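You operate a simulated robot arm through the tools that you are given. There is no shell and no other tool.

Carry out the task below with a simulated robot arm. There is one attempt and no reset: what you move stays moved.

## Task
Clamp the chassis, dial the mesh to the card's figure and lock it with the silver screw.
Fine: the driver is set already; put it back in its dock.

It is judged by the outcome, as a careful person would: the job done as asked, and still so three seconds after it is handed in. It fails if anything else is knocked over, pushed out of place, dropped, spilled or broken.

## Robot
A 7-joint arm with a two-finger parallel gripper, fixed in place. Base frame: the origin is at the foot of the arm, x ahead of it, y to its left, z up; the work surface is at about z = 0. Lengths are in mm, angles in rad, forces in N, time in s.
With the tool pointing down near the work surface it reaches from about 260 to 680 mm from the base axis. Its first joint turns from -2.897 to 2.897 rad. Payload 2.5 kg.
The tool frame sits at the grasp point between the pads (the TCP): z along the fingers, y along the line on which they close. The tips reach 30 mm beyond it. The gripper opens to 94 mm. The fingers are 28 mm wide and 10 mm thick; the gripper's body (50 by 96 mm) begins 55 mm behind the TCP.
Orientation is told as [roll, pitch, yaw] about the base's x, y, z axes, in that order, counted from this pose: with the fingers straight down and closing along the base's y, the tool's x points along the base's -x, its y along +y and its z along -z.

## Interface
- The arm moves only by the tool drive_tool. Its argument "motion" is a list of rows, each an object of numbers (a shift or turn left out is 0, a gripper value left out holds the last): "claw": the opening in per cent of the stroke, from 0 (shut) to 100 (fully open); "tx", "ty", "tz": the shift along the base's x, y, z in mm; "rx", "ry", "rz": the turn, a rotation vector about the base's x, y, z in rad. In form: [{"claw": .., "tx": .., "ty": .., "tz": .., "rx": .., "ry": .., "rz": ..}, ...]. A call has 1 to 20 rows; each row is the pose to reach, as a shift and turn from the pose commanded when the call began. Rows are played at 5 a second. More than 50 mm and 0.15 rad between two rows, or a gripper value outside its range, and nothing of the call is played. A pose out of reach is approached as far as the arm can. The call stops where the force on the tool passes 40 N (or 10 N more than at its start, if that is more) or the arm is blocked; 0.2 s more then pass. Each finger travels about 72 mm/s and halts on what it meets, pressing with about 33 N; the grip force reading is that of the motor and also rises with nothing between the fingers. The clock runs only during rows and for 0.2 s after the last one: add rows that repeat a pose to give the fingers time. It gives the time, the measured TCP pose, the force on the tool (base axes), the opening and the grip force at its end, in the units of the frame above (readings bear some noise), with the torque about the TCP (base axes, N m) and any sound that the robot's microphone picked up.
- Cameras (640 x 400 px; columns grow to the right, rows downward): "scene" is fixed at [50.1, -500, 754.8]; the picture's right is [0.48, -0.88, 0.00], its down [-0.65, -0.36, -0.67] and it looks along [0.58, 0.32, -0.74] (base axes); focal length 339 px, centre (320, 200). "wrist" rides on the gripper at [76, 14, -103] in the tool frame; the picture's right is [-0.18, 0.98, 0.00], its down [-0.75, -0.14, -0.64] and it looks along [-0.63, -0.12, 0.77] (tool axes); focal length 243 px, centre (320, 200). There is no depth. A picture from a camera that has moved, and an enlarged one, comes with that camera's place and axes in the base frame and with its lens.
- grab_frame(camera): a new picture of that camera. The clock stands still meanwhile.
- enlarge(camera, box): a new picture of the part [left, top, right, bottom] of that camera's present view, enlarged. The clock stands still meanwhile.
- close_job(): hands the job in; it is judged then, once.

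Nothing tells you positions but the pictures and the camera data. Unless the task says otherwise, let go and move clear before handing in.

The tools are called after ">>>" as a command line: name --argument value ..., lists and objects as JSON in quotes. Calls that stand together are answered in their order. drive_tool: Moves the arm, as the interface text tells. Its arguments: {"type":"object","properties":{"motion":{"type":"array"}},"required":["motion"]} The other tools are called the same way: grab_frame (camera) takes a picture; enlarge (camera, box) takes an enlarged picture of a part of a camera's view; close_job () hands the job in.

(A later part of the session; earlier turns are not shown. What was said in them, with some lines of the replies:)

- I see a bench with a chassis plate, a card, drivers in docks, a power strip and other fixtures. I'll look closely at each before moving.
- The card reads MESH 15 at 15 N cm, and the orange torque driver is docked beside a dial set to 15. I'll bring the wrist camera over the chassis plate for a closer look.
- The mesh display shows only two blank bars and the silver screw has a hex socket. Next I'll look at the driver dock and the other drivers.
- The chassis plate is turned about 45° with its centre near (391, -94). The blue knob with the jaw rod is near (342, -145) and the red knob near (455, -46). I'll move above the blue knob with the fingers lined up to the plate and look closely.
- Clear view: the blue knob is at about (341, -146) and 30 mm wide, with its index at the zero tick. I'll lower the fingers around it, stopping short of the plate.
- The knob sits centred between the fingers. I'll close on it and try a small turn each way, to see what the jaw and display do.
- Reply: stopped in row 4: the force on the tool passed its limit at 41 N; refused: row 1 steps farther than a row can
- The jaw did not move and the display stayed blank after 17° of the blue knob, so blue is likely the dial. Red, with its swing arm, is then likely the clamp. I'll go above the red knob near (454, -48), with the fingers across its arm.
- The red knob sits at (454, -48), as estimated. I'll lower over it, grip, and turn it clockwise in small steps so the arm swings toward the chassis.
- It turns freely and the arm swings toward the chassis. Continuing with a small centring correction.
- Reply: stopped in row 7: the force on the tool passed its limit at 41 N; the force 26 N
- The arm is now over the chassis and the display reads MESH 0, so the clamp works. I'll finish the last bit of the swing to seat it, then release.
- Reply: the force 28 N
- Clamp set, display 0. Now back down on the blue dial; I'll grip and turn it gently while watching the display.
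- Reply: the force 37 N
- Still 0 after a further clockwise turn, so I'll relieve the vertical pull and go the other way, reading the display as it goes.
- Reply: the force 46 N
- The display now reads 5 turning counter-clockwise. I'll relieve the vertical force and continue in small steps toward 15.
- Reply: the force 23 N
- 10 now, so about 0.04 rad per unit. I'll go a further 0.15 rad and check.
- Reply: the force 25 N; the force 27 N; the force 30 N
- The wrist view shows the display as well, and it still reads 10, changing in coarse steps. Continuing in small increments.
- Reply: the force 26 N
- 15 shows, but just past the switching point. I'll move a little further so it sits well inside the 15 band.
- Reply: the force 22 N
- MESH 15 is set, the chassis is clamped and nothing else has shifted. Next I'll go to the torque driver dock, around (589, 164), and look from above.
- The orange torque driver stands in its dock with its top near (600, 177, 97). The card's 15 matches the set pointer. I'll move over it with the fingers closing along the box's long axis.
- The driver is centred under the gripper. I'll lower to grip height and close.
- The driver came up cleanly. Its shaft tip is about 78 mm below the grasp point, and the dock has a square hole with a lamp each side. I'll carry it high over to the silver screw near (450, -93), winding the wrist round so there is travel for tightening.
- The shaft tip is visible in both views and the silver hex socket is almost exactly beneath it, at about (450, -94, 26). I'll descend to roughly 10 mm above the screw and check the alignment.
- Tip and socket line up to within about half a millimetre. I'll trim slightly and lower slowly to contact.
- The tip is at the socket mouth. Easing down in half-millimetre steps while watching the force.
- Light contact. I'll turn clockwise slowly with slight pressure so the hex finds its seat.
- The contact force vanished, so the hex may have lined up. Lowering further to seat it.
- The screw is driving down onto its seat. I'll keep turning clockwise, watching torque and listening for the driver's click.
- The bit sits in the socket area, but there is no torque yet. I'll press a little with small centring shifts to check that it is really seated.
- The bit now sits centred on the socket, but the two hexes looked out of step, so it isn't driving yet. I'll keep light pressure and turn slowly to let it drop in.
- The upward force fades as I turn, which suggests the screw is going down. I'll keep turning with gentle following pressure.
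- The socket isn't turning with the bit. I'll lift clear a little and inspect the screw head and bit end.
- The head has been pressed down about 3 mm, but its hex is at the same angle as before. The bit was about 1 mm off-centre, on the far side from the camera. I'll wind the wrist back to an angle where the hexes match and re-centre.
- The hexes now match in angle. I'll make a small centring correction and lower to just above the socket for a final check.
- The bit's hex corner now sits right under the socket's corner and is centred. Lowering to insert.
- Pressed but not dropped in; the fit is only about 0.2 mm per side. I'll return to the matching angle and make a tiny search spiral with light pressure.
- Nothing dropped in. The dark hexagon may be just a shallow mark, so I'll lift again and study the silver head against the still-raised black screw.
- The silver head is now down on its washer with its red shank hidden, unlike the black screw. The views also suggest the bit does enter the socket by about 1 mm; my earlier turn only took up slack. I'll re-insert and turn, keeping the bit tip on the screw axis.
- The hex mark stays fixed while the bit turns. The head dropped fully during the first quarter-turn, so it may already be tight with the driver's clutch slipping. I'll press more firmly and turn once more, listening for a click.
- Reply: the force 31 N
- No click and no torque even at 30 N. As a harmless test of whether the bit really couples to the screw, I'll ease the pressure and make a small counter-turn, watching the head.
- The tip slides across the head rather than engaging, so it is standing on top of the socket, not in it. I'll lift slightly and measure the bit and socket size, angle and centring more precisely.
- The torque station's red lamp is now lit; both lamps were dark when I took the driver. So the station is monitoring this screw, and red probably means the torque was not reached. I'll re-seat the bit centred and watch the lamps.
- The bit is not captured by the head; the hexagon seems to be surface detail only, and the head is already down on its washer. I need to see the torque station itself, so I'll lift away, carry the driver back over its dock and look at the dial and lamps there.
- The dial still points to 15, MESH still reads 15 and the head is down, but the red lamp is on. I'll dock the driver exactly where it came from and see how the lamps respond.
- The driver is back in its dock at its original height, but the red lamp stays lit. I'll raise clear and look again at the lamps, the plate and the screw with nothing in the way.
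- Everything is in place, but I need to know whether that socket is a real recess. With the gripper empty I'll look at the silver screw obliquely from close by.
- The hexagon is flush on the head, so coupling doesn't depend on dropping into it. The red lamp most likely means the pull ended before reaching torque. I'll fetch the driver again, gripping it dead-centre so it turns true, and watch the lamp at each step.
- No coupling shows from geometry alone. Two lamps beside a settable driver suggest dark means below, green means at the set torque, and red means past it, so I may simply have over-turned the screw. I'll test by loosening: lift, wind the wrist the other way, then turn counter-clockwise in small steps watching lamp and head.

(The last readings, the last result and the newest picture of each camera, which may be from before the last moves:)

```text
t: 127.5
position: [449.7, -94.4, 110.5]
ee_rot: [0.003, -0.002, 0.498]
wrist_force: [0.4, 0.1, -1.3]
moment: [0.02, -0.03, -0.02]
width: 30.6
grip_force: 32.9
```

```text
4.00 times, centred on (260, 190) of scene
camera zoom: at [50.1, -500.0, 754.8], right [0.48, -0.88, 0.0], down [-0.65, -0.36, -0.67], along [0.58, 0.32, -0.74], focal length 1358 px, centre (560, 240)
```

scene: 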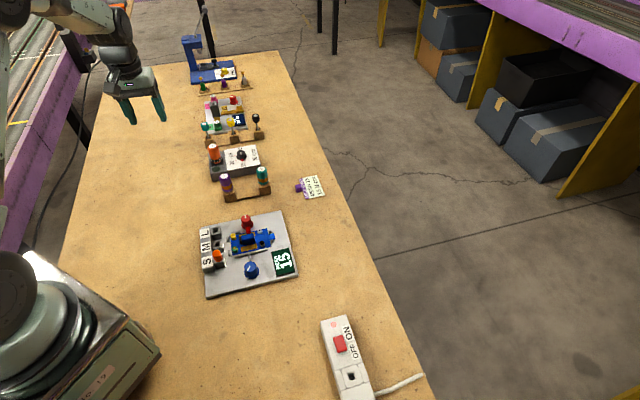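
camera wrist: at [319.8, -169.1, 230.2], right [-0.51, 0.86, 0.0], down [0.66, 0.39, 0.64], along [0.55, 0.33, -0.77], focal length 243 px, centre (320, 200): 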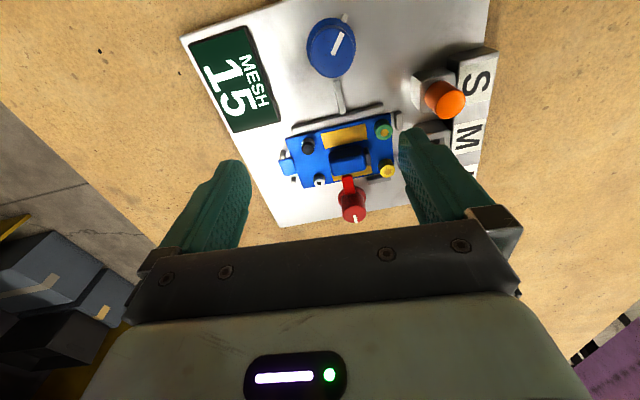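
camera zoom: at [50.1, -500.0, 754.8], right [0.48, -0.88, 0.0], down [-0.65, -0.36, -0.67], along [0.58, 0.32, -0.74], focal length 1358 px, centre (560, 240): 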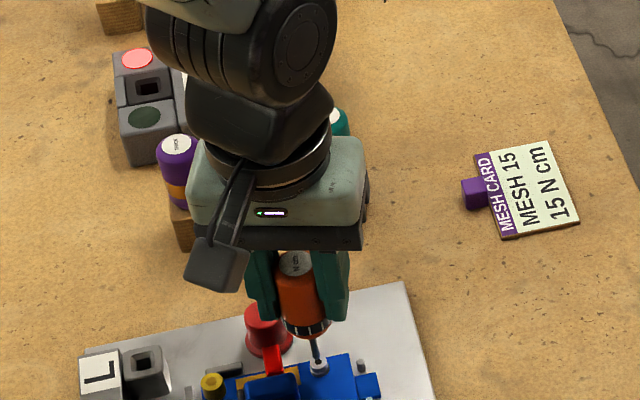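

>>> drive_tool --motion '[{"tx": -0.28, "ty": -0.42}, {"tx": -0.28, "ty": -0.42, "tz": -3}, {"tx": -0.28, "ty": -0.42, "tz": -5}, {"tx": -0.28, "ty": -0.42, "tz": -5.6}, {"tx": -0.28, "ty": -0.42, "tz": -5.9}, {"tx": -0.28, "ty": -0.42, "tz": -5.9}]'

>>> drive_tool --motion '[{"rz": 0.08}, {"rz": 0.16}, {"rz": 0.24}, {"rz": 0.32}, {"rz": 0.4}]'

>>> enlarge --camera "wrist" --box '[303, 103, 343, 135]'

>>> enlarge --camera "scene" --box '[195, 140, 325, 240]'

```text
t: 128.9
position: [449.2, -95.1, 104.5]
ee_rot: [0.001, -0.003, 0.499]
wrist_force: [-4.5, -0.2, 12.6]
moment: [-0.03, 0.36, -0.01]
width: 30.2
grip_force: 32.9
```

```text
t: 130.1
position: [448.9, -94.8, 103.7]
ee_rot: [0.003, -0.002, 0.899]
wrist_force: [1.4, 1.8, 4.8]
moment: [0.06, -0.11, 0.0]
width: 30.5
grip_force: 33.0
```

```text
12.50 times, centred on (323, 119) of wrist
camera zoom: at [389.9, -145.7, 206.7], right [-0.66, 0.75, 0.0], down [0.58, 0.5, 0.64], along [0.48, 0.42, -0.77], focal length 3033 px, centre (282, 1212)
```

zoom: 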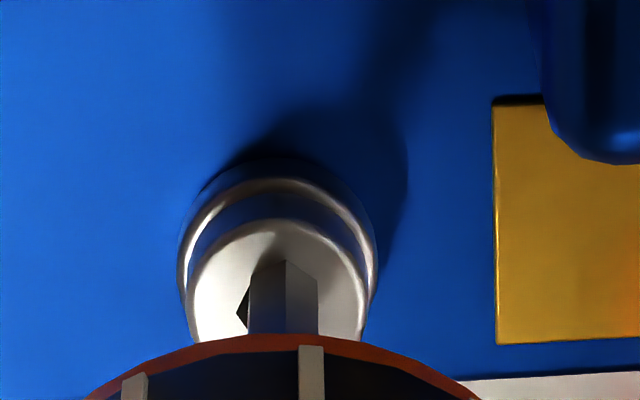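

```text
4.00 times, centred on (260, 190) of scene
camera zoom: at [50.1, -500.0, 754.8], right [0.48, -0.88, 0.0], down [-0.65, -0.36, -0.67], along [0.58, 0.32, -0.74], focal length 1358 px, centre (560, 240)
```

zoom: 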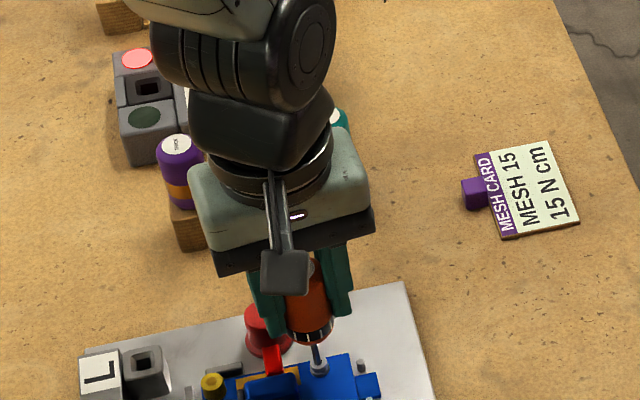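

>>> drive_tool --motion '[{"rz": 0.12, "tz": -0.3}, {"rz": 0.24, "tz": -0.3}, {"rz": 0.36, "tz": -0.3}, {"rz": 0.48, "tz": -0.3}, {"rz": 0.6, "tz": -0.3}, {"rz": 0.72, "tz": -0.3}, {"rz": 0.84, "tz": -0.3}, {"rz": 0.96, "tz": -0.3}, {"rz": 1.08, "tz": -0.3}, {"rz": 1.2, "tz": -0.3}]'

>>> enlarge --camera "wrist" --box '[303, 103, 343, 135]'

>>> enlarge --camera "scene" --box '[195, 140, 325, 240]'

```text
t: 132.3
position: [448.8, -93.8, 103.7]
ee_rot: [-0.001, 0.0, 2.101]
wrist_force: [0.5, -0.6, 21.9]
moment: [-0.02, -0.05, 0.0]
width: 30.3
grip_force: 33.2
```

```text
12.50 times, centred on (323, 119) of wrist
camera zoom: at [475.3, -167.5, 206.4], right [-0.94, -0.34, 0.0], down [-0.26, 0.72, 0.64], along [-0.22, 0.6, -0.77], focal length 3033 px, centre (282, 1212)
```

zoom: 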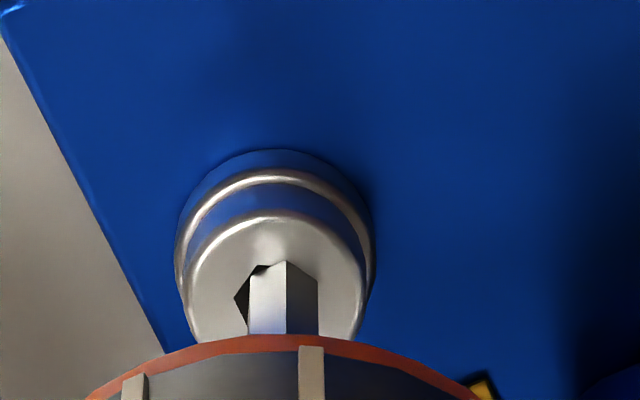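

```text
4.00 times, centred on (260, 190) of scene
camera zoom: at [50.1, -500.0, 754.8], right [0.48, -0.88, 0.0], down [-0.65, -0.36, -0.67], along [0.58, 0.32, -0.74], focal length 1358 px, centre (560, 240)
```

zoom: 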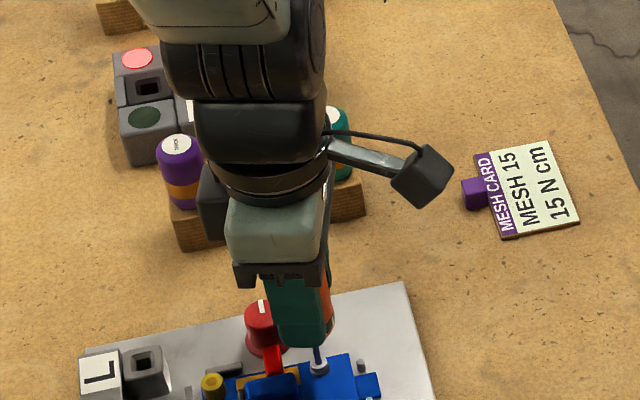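

>>> enlarge --camera "scene" --box '[258, 218, 276, 234]'

>>> enlarge --camera "scene" --box '[256, 220, 282, 250]'

```text
16.00 times, centred on (267, 226) of scene
camera zoom: at [50.1, -500.0, 754.8], right [0.48, -0.88, 0.0], down [-0.65, -0.36, -0.67], along [0.58, 0.32, -0.74], focal length 5431 px, centre (1168, -216)
```

zoom: 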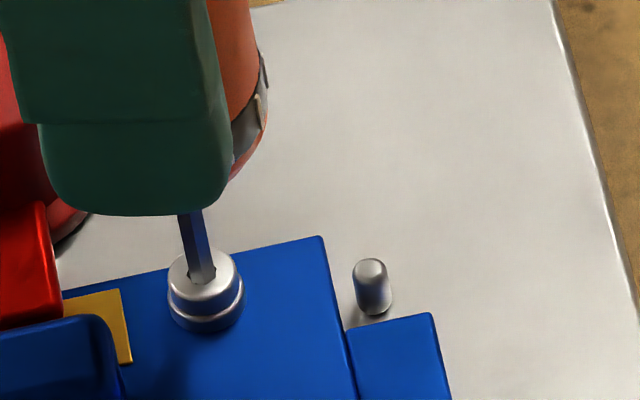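

```text
13.33 times, centred on (269, 235) of scene
camera zoom: at [50.1, -500.0, 754.8], right [0.48, -0.88, 0.0], down [-0.65, -0.36, -0.67], along [0.58, 0.32, -0.74], focal length 4526 px, centre (1000, -267)
```

zoom: 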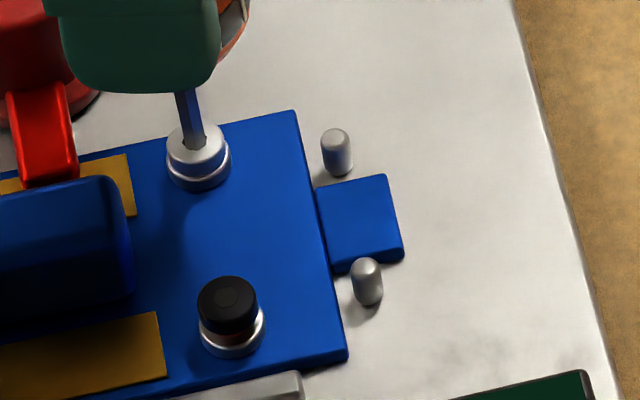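

No change yet from loosening. Before concluding, I'll continue counter-clockwise further, in case it has to undo all the over-turning, keeping light contact and watching the lamp.

>>> drive_tool --motion '[{"rz": 0.12, "tz": 0.4}, {"rz": 0.24, "tz": 0.4}, {"rz": 0.36, "tz": 0.4}, {"rz": 0.48, "tz": 0.4}, {"rz": 0.6, "tz": 0.4}, {"rz": 0.72, "tz": 0.4}, {"rz": 0.84, "tz": 0.4}, {"rz": 0.96, "tz": 0.4}, {"rz": 1.08, "tz": 0.4}]'

>>> enlarge --camera "scene" --box '[195, 140, 325, 240]'

>>> enlarge --camera "wrist" --box '[303, 103, 343, 135]'

```text
t: 134.3
position: [448.8, -95.8, 103.8]
ee_rot: [0.001, 0.001, -3.101]
wrist_force: [1.9, -0.5, 9.1]
moment: [-0.04, -0.09, 0.02]
width: 30.6
grip_force: 32.9
```

```text
4.00 times, centred on (260, 190) of scene
camera zoom: at [50.1, -500.0, 754.8], right [0.48, -0.88, 0.0], down [-0.65, -0.36, -0.67], along [0.58, 0.32, -0.74], focal length 1358 px, centre (560, 240)
```

zoom: 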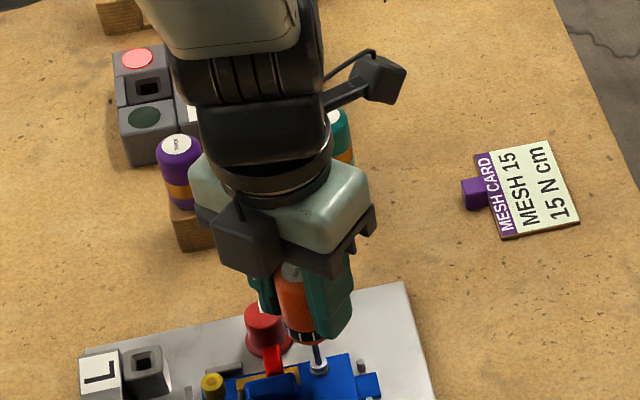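

```text
12.50 times, centred on (323, 119) of wrist
camera zoom: at [525.5, -105.8, 206.6], right [-0.15, -0.99, 0.0], down [-0.76, 0.11, 0.64], along [-0.64, 0.09, -0.77], focal length 3033 px, centre (282, 1212)
```

zoom: 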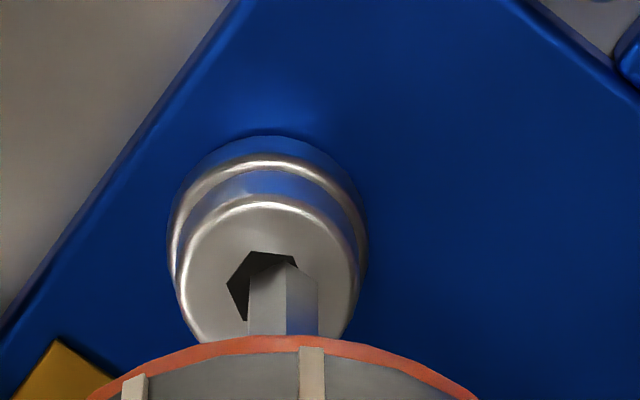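

Still red. One possibility remains: the screw simply needs much more clockwise turning with the bit kept centred, and pressing merely pushed the head down early. I'll re-centre and make one long clockwise pull under steady moderate pressure.

>>> drive_tool --motion '[{"tz": 1.5}, {"tz": 1.5, "tx": 0.1, "ty": 0.6}, {"tz": 0.8, "tx": 0.1, "ty": 0.6}, {"tz": 0, "tx": 0.1, "ty": 0.6}, {"tz": -0.2, "tx": 0.1, "ty": 0.6}]'

>>> drive_tool --motion '[{"rz": -0.1}, {"rz": -0.2}, {"rz": -0.3}, {"rz": -0.4}, {"rz": -0.5}, {"rz": -0.6}, {"rz": -0.7}, {"rz": -0.8}, {"rz": -0.9}, {"rz": -1.0}, {"rz": -1.1}, {"rz": -1.2}]'

>>> enlarge --camera "wrist" --box '[303, 103, 343, 135]'

>>> enlarge --camera "scene" --box '[195, 140, 325, 240]'

```text
t: 135.5
position: [449.3, -94.0, 104.6]
ee_rot: [0.002, 0.0, -3.106]
wrist_force: [-1.3, -1.5, 6.9]
moment: [-0.13, 0.17, 0.0]
width: 30.5
grip_force: 33.2
```

```text
t: 138.1
position: [449.0, -94.1, 103.2]
ee_rot: [0.003, -0.001, 1.977]
wrist_force: [0.5, -0.2, 10.3]
moment: [0.01, -0.05, -0.03]
width: 30.4
grip_force: 32.9
```

```text
12.50 times, centred on (323, 119) of wrist
camera zoom: at [466.0, -169.6, 206.5], right [-0.98, -0.22, 0.0], down [-0.17, 0.75, 0.64], along [-0.14, 0.63, -0.77], focal length 3033 px, centre (282, 1212)
```

zoom: 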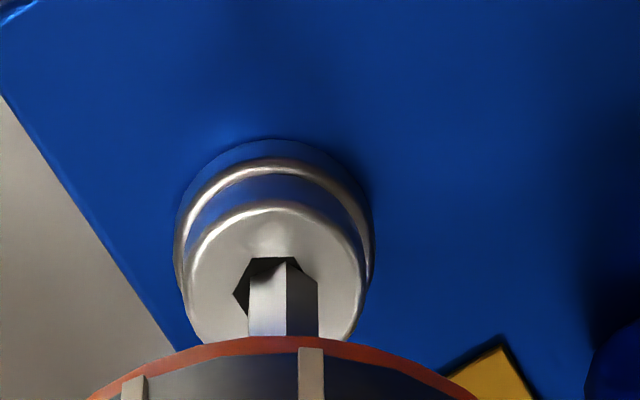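

```text
4.00 times, centred on (260, 190) of scene
camera zoom: at [50.1, -500.0, 754.8], right [0.48, -0.88, 0.0], down [-0.65, -0.36, -0.67], along [0.58, 0.32, -0.74], focal length 1358 px, centre (560, 240)
```

zoom: 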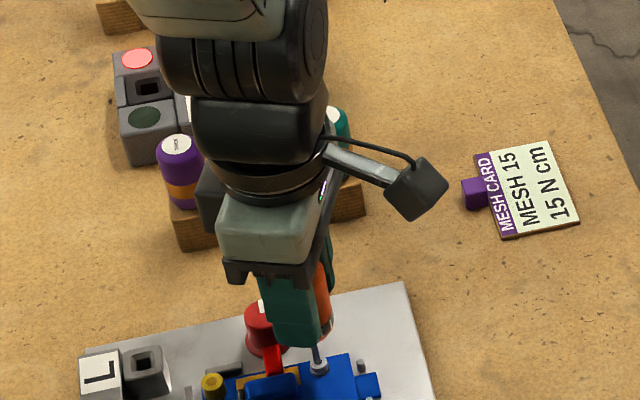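

>>> drive_tool --motion '[{"rz": -0.12, "tz": -0.3}, {"rz": -0.24, "tz": -0.3}, {"rz": -0.36, "tz": -0.3}, {"rz": -0.48, "tz": -0.3}, {"rz": -0.6, "tz": -0.3}, {"rz": -0.72, "tz": -0.3}, {"rz": -0.84, "tz": -0.3}, {"rz": -0.96, "tz": -0.3}, {"rz": -1.08, "tz": -0.3}, {"rz": -1.2, "tz": -0.3}, {"rz": -1.32, "tz": -0.3}, {"rz": -1.44, "tz": -0.3}, {"rz": -1.56, "tz": -0.3}, {"rz": -1.68, "tz": -0.3}, {"rz": -1.8, "tz": -0.3}, {"rz": -1.92, "tz": -0.3}]'

>>> enlarge --camera "scene" --box '[195, 140, 325, 240]'

>>> enlarge --camera "wrist" --box '[303, 103, 343, 135]'

```text
t: 141.5
position: [448.8, -93.7, 103.1]
ee_rot: [0.002, -0.001, 0.057]
wrist_force: [0.2, 0.0, 17.1]
moment: [-0.04, -0.02, 0.02]
width: 30.4
grip_force: 33.2
```

```text
4.00 times, centred on (260, 190) of scene
camera zoom: at [50.1, -500.0, 754.8], right [0.48, -0.88, 0.0], down [-0.65, -0.36, -0.67], along [0.58, 0.32, -0.74], focal length 1358 px, centre (560, 240)
```

zoom: 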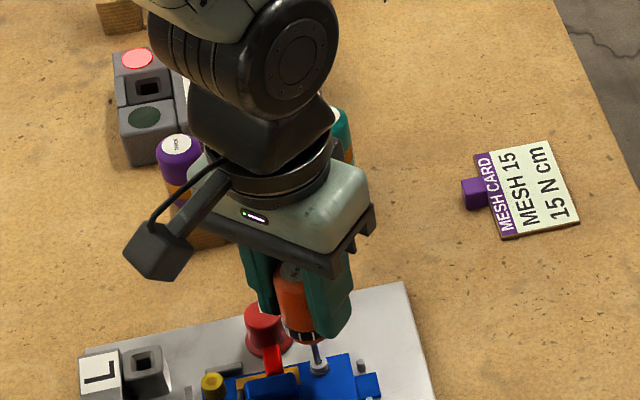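

```text
12.50 times, centred on (323, 119) of wrist
camera zoom: at [371.8, -84.2, 206.2], right [0.13, 0.99, 0.0], down [0.76, -0.1, 0.64], along [0.64, -0.08, -0.77], focal length 3033 px, centre (282, 1212)
```

zoom: 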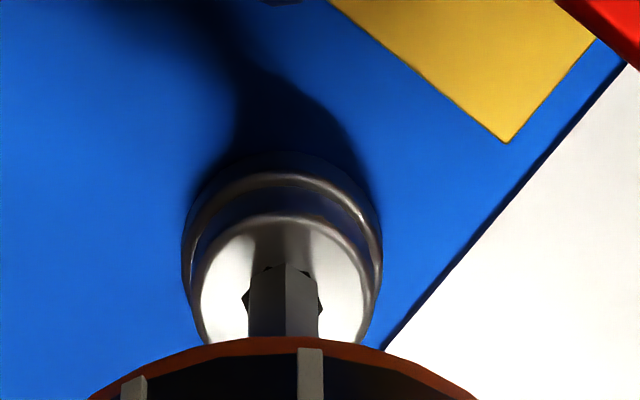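

Three more radians centred and still no response. I'll check once whether firmer axial pressure with a clockwise turn changes the lamp.

>>> drive_tool --motion '[{"tz": -0.5}, {"tz": -1.0}, {"tz": -1.4, "rz": -0.05}, {"tz": -1.6, "rz": -0.15}, {"tz": -1.7, "rz": -0.25}, {"tz": -1.7, "rz": -0.35}]'

>>> enlarge --camera "scene" --box '[195, 140, 325, 240]'

>>> enlarge --camera "wrist" --box '[303, 103, 343, 135]'

```text
t: 142.4
position: [449.9, -93.5, 104.3]
ee_rot: [0.001, -0.002, 0.015]
wrist_force: [-3.7, 1.0, 13.1]
moment: [0.02, 0.29, 0.04]
width: 30.6
grip_force: 32.8
stopped in row 4: the force on the tool passed its limit at 41 N (the readings are from after the stop); the commanded pose is now the measured one
```

```text
4.00 times, centred on (260, 190) of scene
camera zoom: at [50.1, -500.0, 754.8], right [0.48, -0.88, 0.0], down [-0.65, -0.36, -0.67], along [0.58, 0.32, -0.74], focal length 1358 px, centre (560, 240)
```

zoom: 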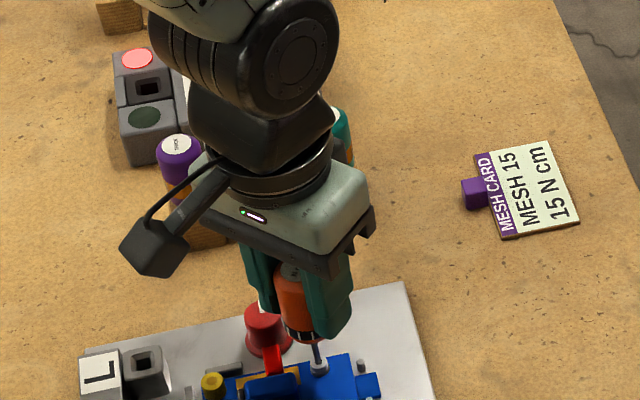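

```text
12.50 times, centred on (323, 119) of wrist
camera zoom: at [372.6, -81.0, 206.2], right [0.17, 0.99, 0.0], down [0.75, -0.13, 0.64], along [0.63, -0.11, -0.77], focal length 3033 px, centre (282, 1212)
```

zoom: 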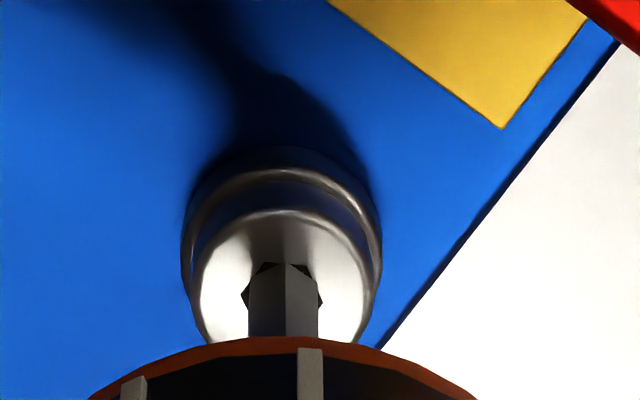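

Pressing harder is not the answer, and I won't push it further. The very first turn moved the screw under only a light touch, so I'll try a light-touch counter-turn: if the screw responds, the contact force will rise as the head lifts.

>>> drive_tool --motion '[{"tz": 0.9}, {"tz": 0.9}]'

>>> drive_tool --motion '[{"rz": 0.06}, {"rz": 0.12}, {"rz": 0.18}, {"rz": 0.24}, {"rz": 0.3}, {"rz": 0.36}, {"rz": 0.42}]'

>>> enlarge --camera "wrist" --box '[303, 103, 343, 135]'

>>> enlarge --camera "scene" --box '[195, 140, 325, 240]'

```text
t: 143.0
position: [449.7, -94.5, 105.3]
ee_rot: [0.002, -0.004, 0.014]
wrist_force: [1.0, -0.2, 2.7]
moment: [0.04, -0.08, 0.0]
width: 30.5
grip_force: 33.2
```

```text
t: 144.6
position: [448.9, -93.7, 103.0]
ee_rot: [0.001, -0.002, 0.436]
wrist_force: [-0.6, -0.8, 3.3]
moment: [-0.01, 0.0, -0.01]
width: 30.7
grip_force: 32.7
```

```text
12.50 times, centred on (323, 119) of wrist
camera zoom: at [373.8, -113.3, 206.4], right [-0.25, 0.97, 0.0], down [0.74, 0.19, 0.64], along [0.62, 0.16, -0.77], focal length 3033 px, centre (282, 1212)
```

zoom: 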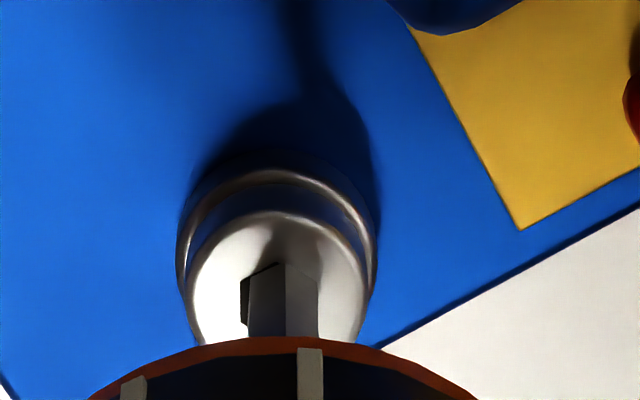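

```text
4.00 times, centred on (260, 190) of scene
camera zoom: at [50.1, -500.0, 754.8], right [0.48, -0.88, 0.0], down [-0.65, -0.36, -0.67], along [0.58, 0.32, -0.74], focal length 1358 px, centre (560, 240)
```

zoom: 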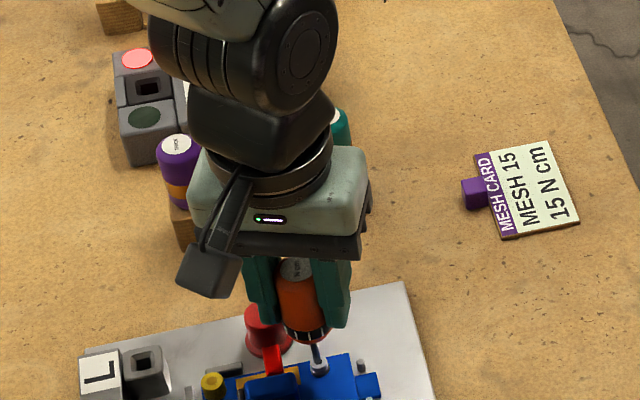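

The screw no longer responds in either direction: its head is fully home with the red shank hidden, and MESH holds at 15. I can do nothing more at the screw without risking damage, so I'll take the driver back to its dock.

>>> drive_tool --motion '[{"tz": 20}, {"tz": 60}, {"tz": 100}, {"tx": 14, "ty": 25, "tz": 125, "rz": 0.04}, {"tx": 28, "ty": 50, "tz": 125, "rz": 0.08}, {"tx": 42, "ty": 75, "tz": 125, "rz": 0.12}, {"tx": 56, "ty": 100, "tz": 125, "rz": 0.16}, {"tx": 70, "ty": 125, "tz": 125, "rz": 0.2}, {"tx": 84, "ty": 150, "tz": 125, "rz": 0.24}, {"tx": 98, "ty": 175, "tz": 125, "rz": 0.278}, {"tx": 112, "ty": 200, "tz": 125, "rz": 0.278}, {"tx": 126, "ty": 225, "tz": 125, "rz": 0.278}, {"tx": 140, "ty": 250, "tz": 125, "rz": 0.278}, {"tx": 151.2, "ty": 271.3, "tz": 125, "rz": 0.278}, {"tx": 151.2, "ty": 271.3, "tz": 95, "rz": 0.278}, {"tx": 151.2, "ty": 271.3, "tz": 67, "rz": 0.278}, {"tx": 151.2, "ty": 271.3, "tz": 67, "rz": 0.278}]'

>>> enlarge --camera "wrist" --box '[260, 60, 400, 170]'

>>> enlarge --camera "scene" --box '[225, 205, 305, 285]'

```text
t: 148.2
position: [598.3, 177.7, 170.5]
ee_rot: [0.002, -0.003, 0.712]
wrist_force: [0.5, 0.4, -1.5]
moment: [-0.02, 0.0, 0.03]
width: 30.5
grip_force: 32.7
```

```text
3.64 times, centred on (330, 115) of wrist
camera zoom: at [532.6, 137.8, 273.1], right [-0.5, 0.86, 0.0], down [0.66, 0.38, 0.64], along [0.56, 0.33, -0.77], focal length 882 px, centre (284, 509)
```

zoom: 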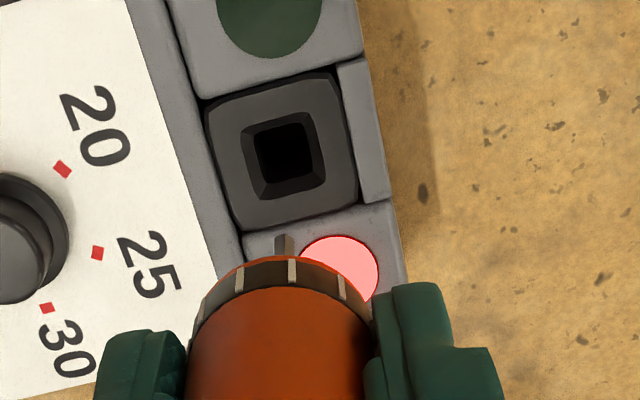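

```text
5.00 times, centred on (265, 245) of scene
camera zoom: at [50.1, -500.0, 754.8], right [0.48, -0.88, 0.0], down [-0.65, -0.36, -0.67], along [0.58, 0.32, -0.74], focal length 1697 px, centre (595, -25)
```

zoom: 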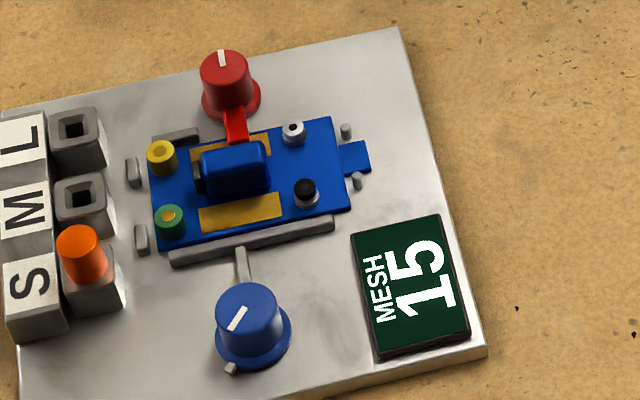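

>>> drive_tool --motion '[{"tx": 0.6, "ty": 0.3, "tz": -15}, {"tx": 0.6, "ty": 0.3, "tz": -40}, {"tx": 0.6, "ty": 0.3, "tz": -60}, {"tx": 0.6, "ty": 0.3, "tz": -64}, {"tx": 0.6, "ty": 0.3, "tz": -64}]'

>>> enlarge --camera "wrist" --box '[260, 60, 400, 170]'

>>> enlarge --camera "scene" --box '[195, 110, 265, 180]'

```text
t: 149.4
position: [600.8, 177.4, 107.1]
ee_rot: [0.002, -0.002, 0.714]
wrist_force: [-0.1, 0.0, -0.7]
moment: [0.0, 0.0, 0.0]
width: 30.4
grip_force: 33.2
```

```text
3.64 times, centred on (330, 115) of wrist
camera zoom: at [533.9, 138.2, 209.8], right [-0.5, 0.86, 0.0], down [0.66, 0.38, 0.64], along [0.56, 0.32, -0.77], focal length 882 px, centre (284, 509)
```

zoom: 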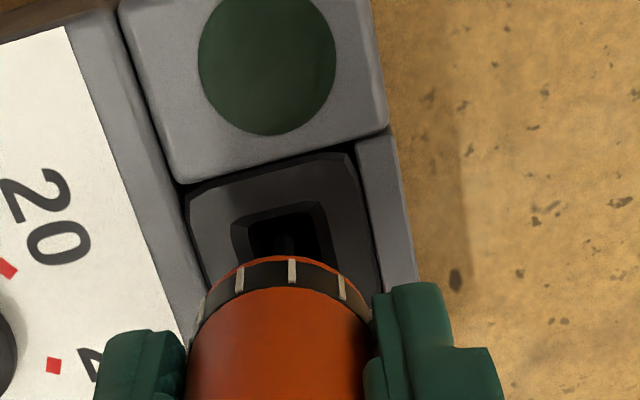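

```text
5.71 times, centred on (230, 145) of scene
camera zoom: at [50.1, -500.0, 754.8], right [0.48, -0.88, 0.0], down [-0.65, -0.36, -0.67], along [0.58, 0.32, -0.74], focal length 1940 px, centre (834, 514)
```

zoom: 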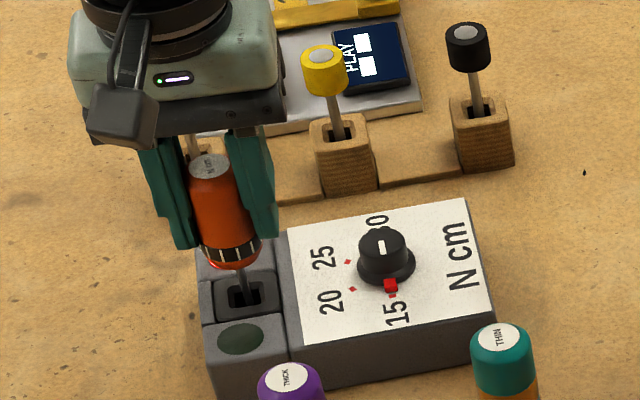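

>>> drive_tool --motion '[{"tx": -0.6}, {"tx": -0.6, "tz": -8}, {"tx": -0.6, "tz": -16}, {"tx": -0.6, "tz": -22}, {"tx": -0.6, "tz": -25}, {"tx": -0.6, "tz": -26}, {"tx": -0.6, "tz": -26.8}, {"tx": -0.6, "tz": -26.8}]'

>>> enlarge --camera "scene" --box '[195, 110, 265, 180]'

```text
t: 151.2
position: [601.0, 176.7, 80.8]
ee_rot: [0.002, -0.003, 0.711]
wrist_force: [-5.6, -2.3, 14.5]
moment: [-0.26, 0.29, -0.07]
width: 30.7
grip_force: 33.0
```

```text
5.71 times, centred on (230, 145) of scene
camera zoom: at [50.1, -500.0, 754.8], right [0.48, -0.88, 0.0], down [-0.65, -0.36, -0.67], along [0.58, 0.32, -0.74], focal length 1940 px, centre (834, 514)
```

zoom: 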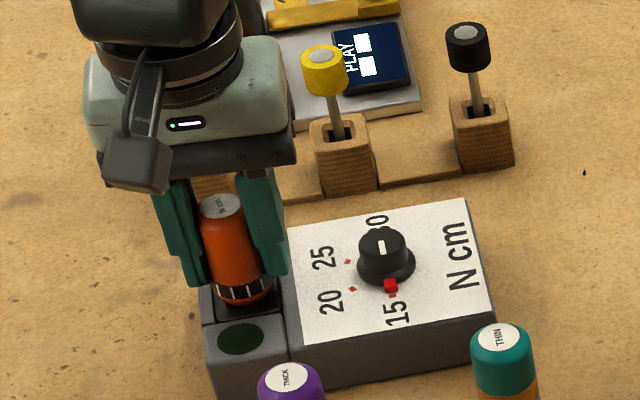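

>>> drive_tool --motion '[{"tz": 0.6}, {"tz": 0.6, "claw": 40}, {"tz": 0.6, "claw": 65}, {"tz": 0.6, "claw": 65}, {"tz": 0.6, "claw": 65}]'

>>> drive_tool --motion '[{"tz": 40}, {"tz": 80}, {"tz": 120}, {"tz": 160}, {"tz": 180, "tx": -40, "ty": 10}, {"tz": 180, "tx": -80, "ty": 20}, {"tz": 180, "tx": -120, "ty": 30}, {"tz": 180, "tx": -160, "ty": 40}]'

>>> enlarge --camera "wrist" --box '[280, 120, 480, 260]'

>>> grab_frame --camera "wrist"

>>> enlarge --camera "scene" --box '[190, 110, 310, 300]'

```text
t: 152.4
position: [600.1, 178.1, 80.3]
ee_rot: [0.001, -0.003, 0.711]
wrist_force: [-0.3, 0.9, 0.3]
moment: [0.01, 0.0, 0.0]
width: 61.0
grip_force: 0.1
```

```text
t: 154.2
position: [439.6, 218.2, 261.2]
ee_rot: [0.003, -0.002, 0.712]
wrist_force: [0.5, -0.5, -0.6]
moment: [0.0, 0.01, -0.01]
width: 60.9
grip_force: 0.1
```

```text
2.86 times, centred on (380, 190) of wrist
camera zoom: at [372.6, 178.5, 363.8], right [-0.5, 0.86, 0.0], down [0.66, 0.38, 0.64], along [0.56, 0.32, -0.77], focal length 693 px, centre (149, 229)
```

zoom: 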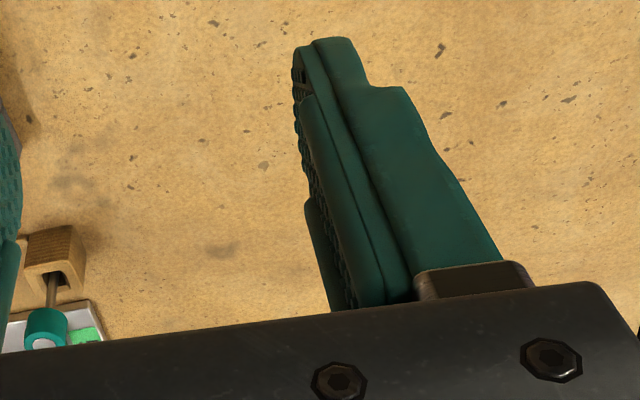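

```text
taken
camera wrist: at [372.6, 178.5, 363.8], right [-0.5, 0.86, 0.0], down [0.66, 0.38, 0.64], along [0.56, 0.32, -0.77], focal length 243 px, centre (320, 200)
```

wrist: 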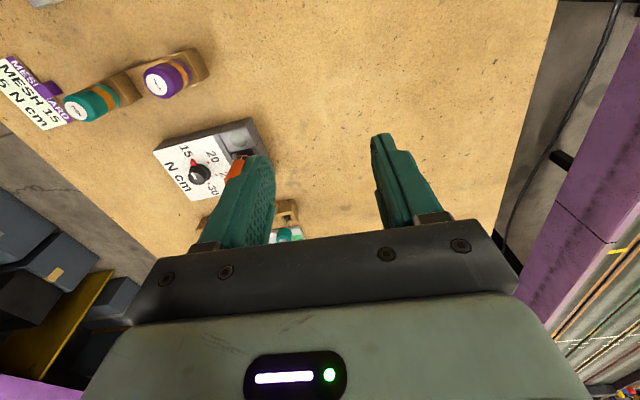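

```text
2.11 times, centred on (250, 205) of scene
camera zoom: at [50.1, -500.0, 754.8], right [0.48, -0.88, 0.0], down [-0.65, -0.36, -0.67], along [0.58, 0.32, -0.74], focal length 715 px, centre (467, 190)
```

zoom: 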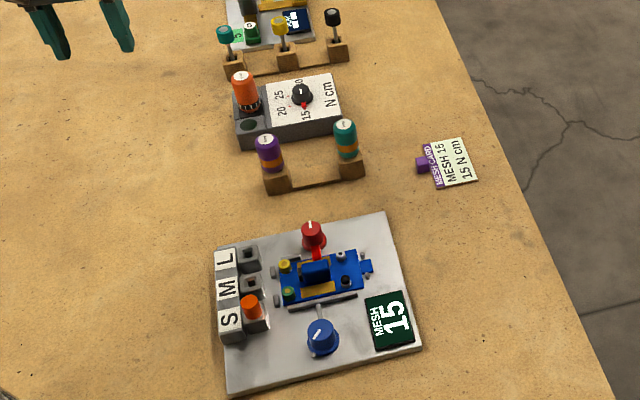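

The chassis is clamped, MESH reads 15, the silver screw's head is home, the driver is back in its dock, and the gripper is clear and empty. The torque station's lamp went red rather than green, and nothing I tried at the screw changed it. I'm handing in now.

>>> close_job

```text
The job is handed in.
```

I handed the job in, but I can't confirm the silver screw is locked to 15 N cm. The torque station's red lamp came on while I was working the screw and stayed on, and I never heard a click or felt any torque.

- **Chassis:** it is clamped, with the red arm swung over it. The mesh display came on once it was clamped.
- **Mesh:** it is dialled to 15, as on the card. The display still read 15 at the end.
- **Silver screw:** the head is down on its washer and the red shank is hidden. It dropped during my first press and turn, so I may have pushed it down rather than screwed it down. After that it didn't move in either direction.
    - I tried several re-centred attempts, with light and firm pressure. One firm press reached the 40 N force limit, and I stopped there.
    - I don't know whether red means too little torque or too much, so check the screw's torque before relying on it.
- **Driver:** the orange driver is back in its dock, and its dial still points to 15.

In the last pictures, nothing else looked moved or knocked over.
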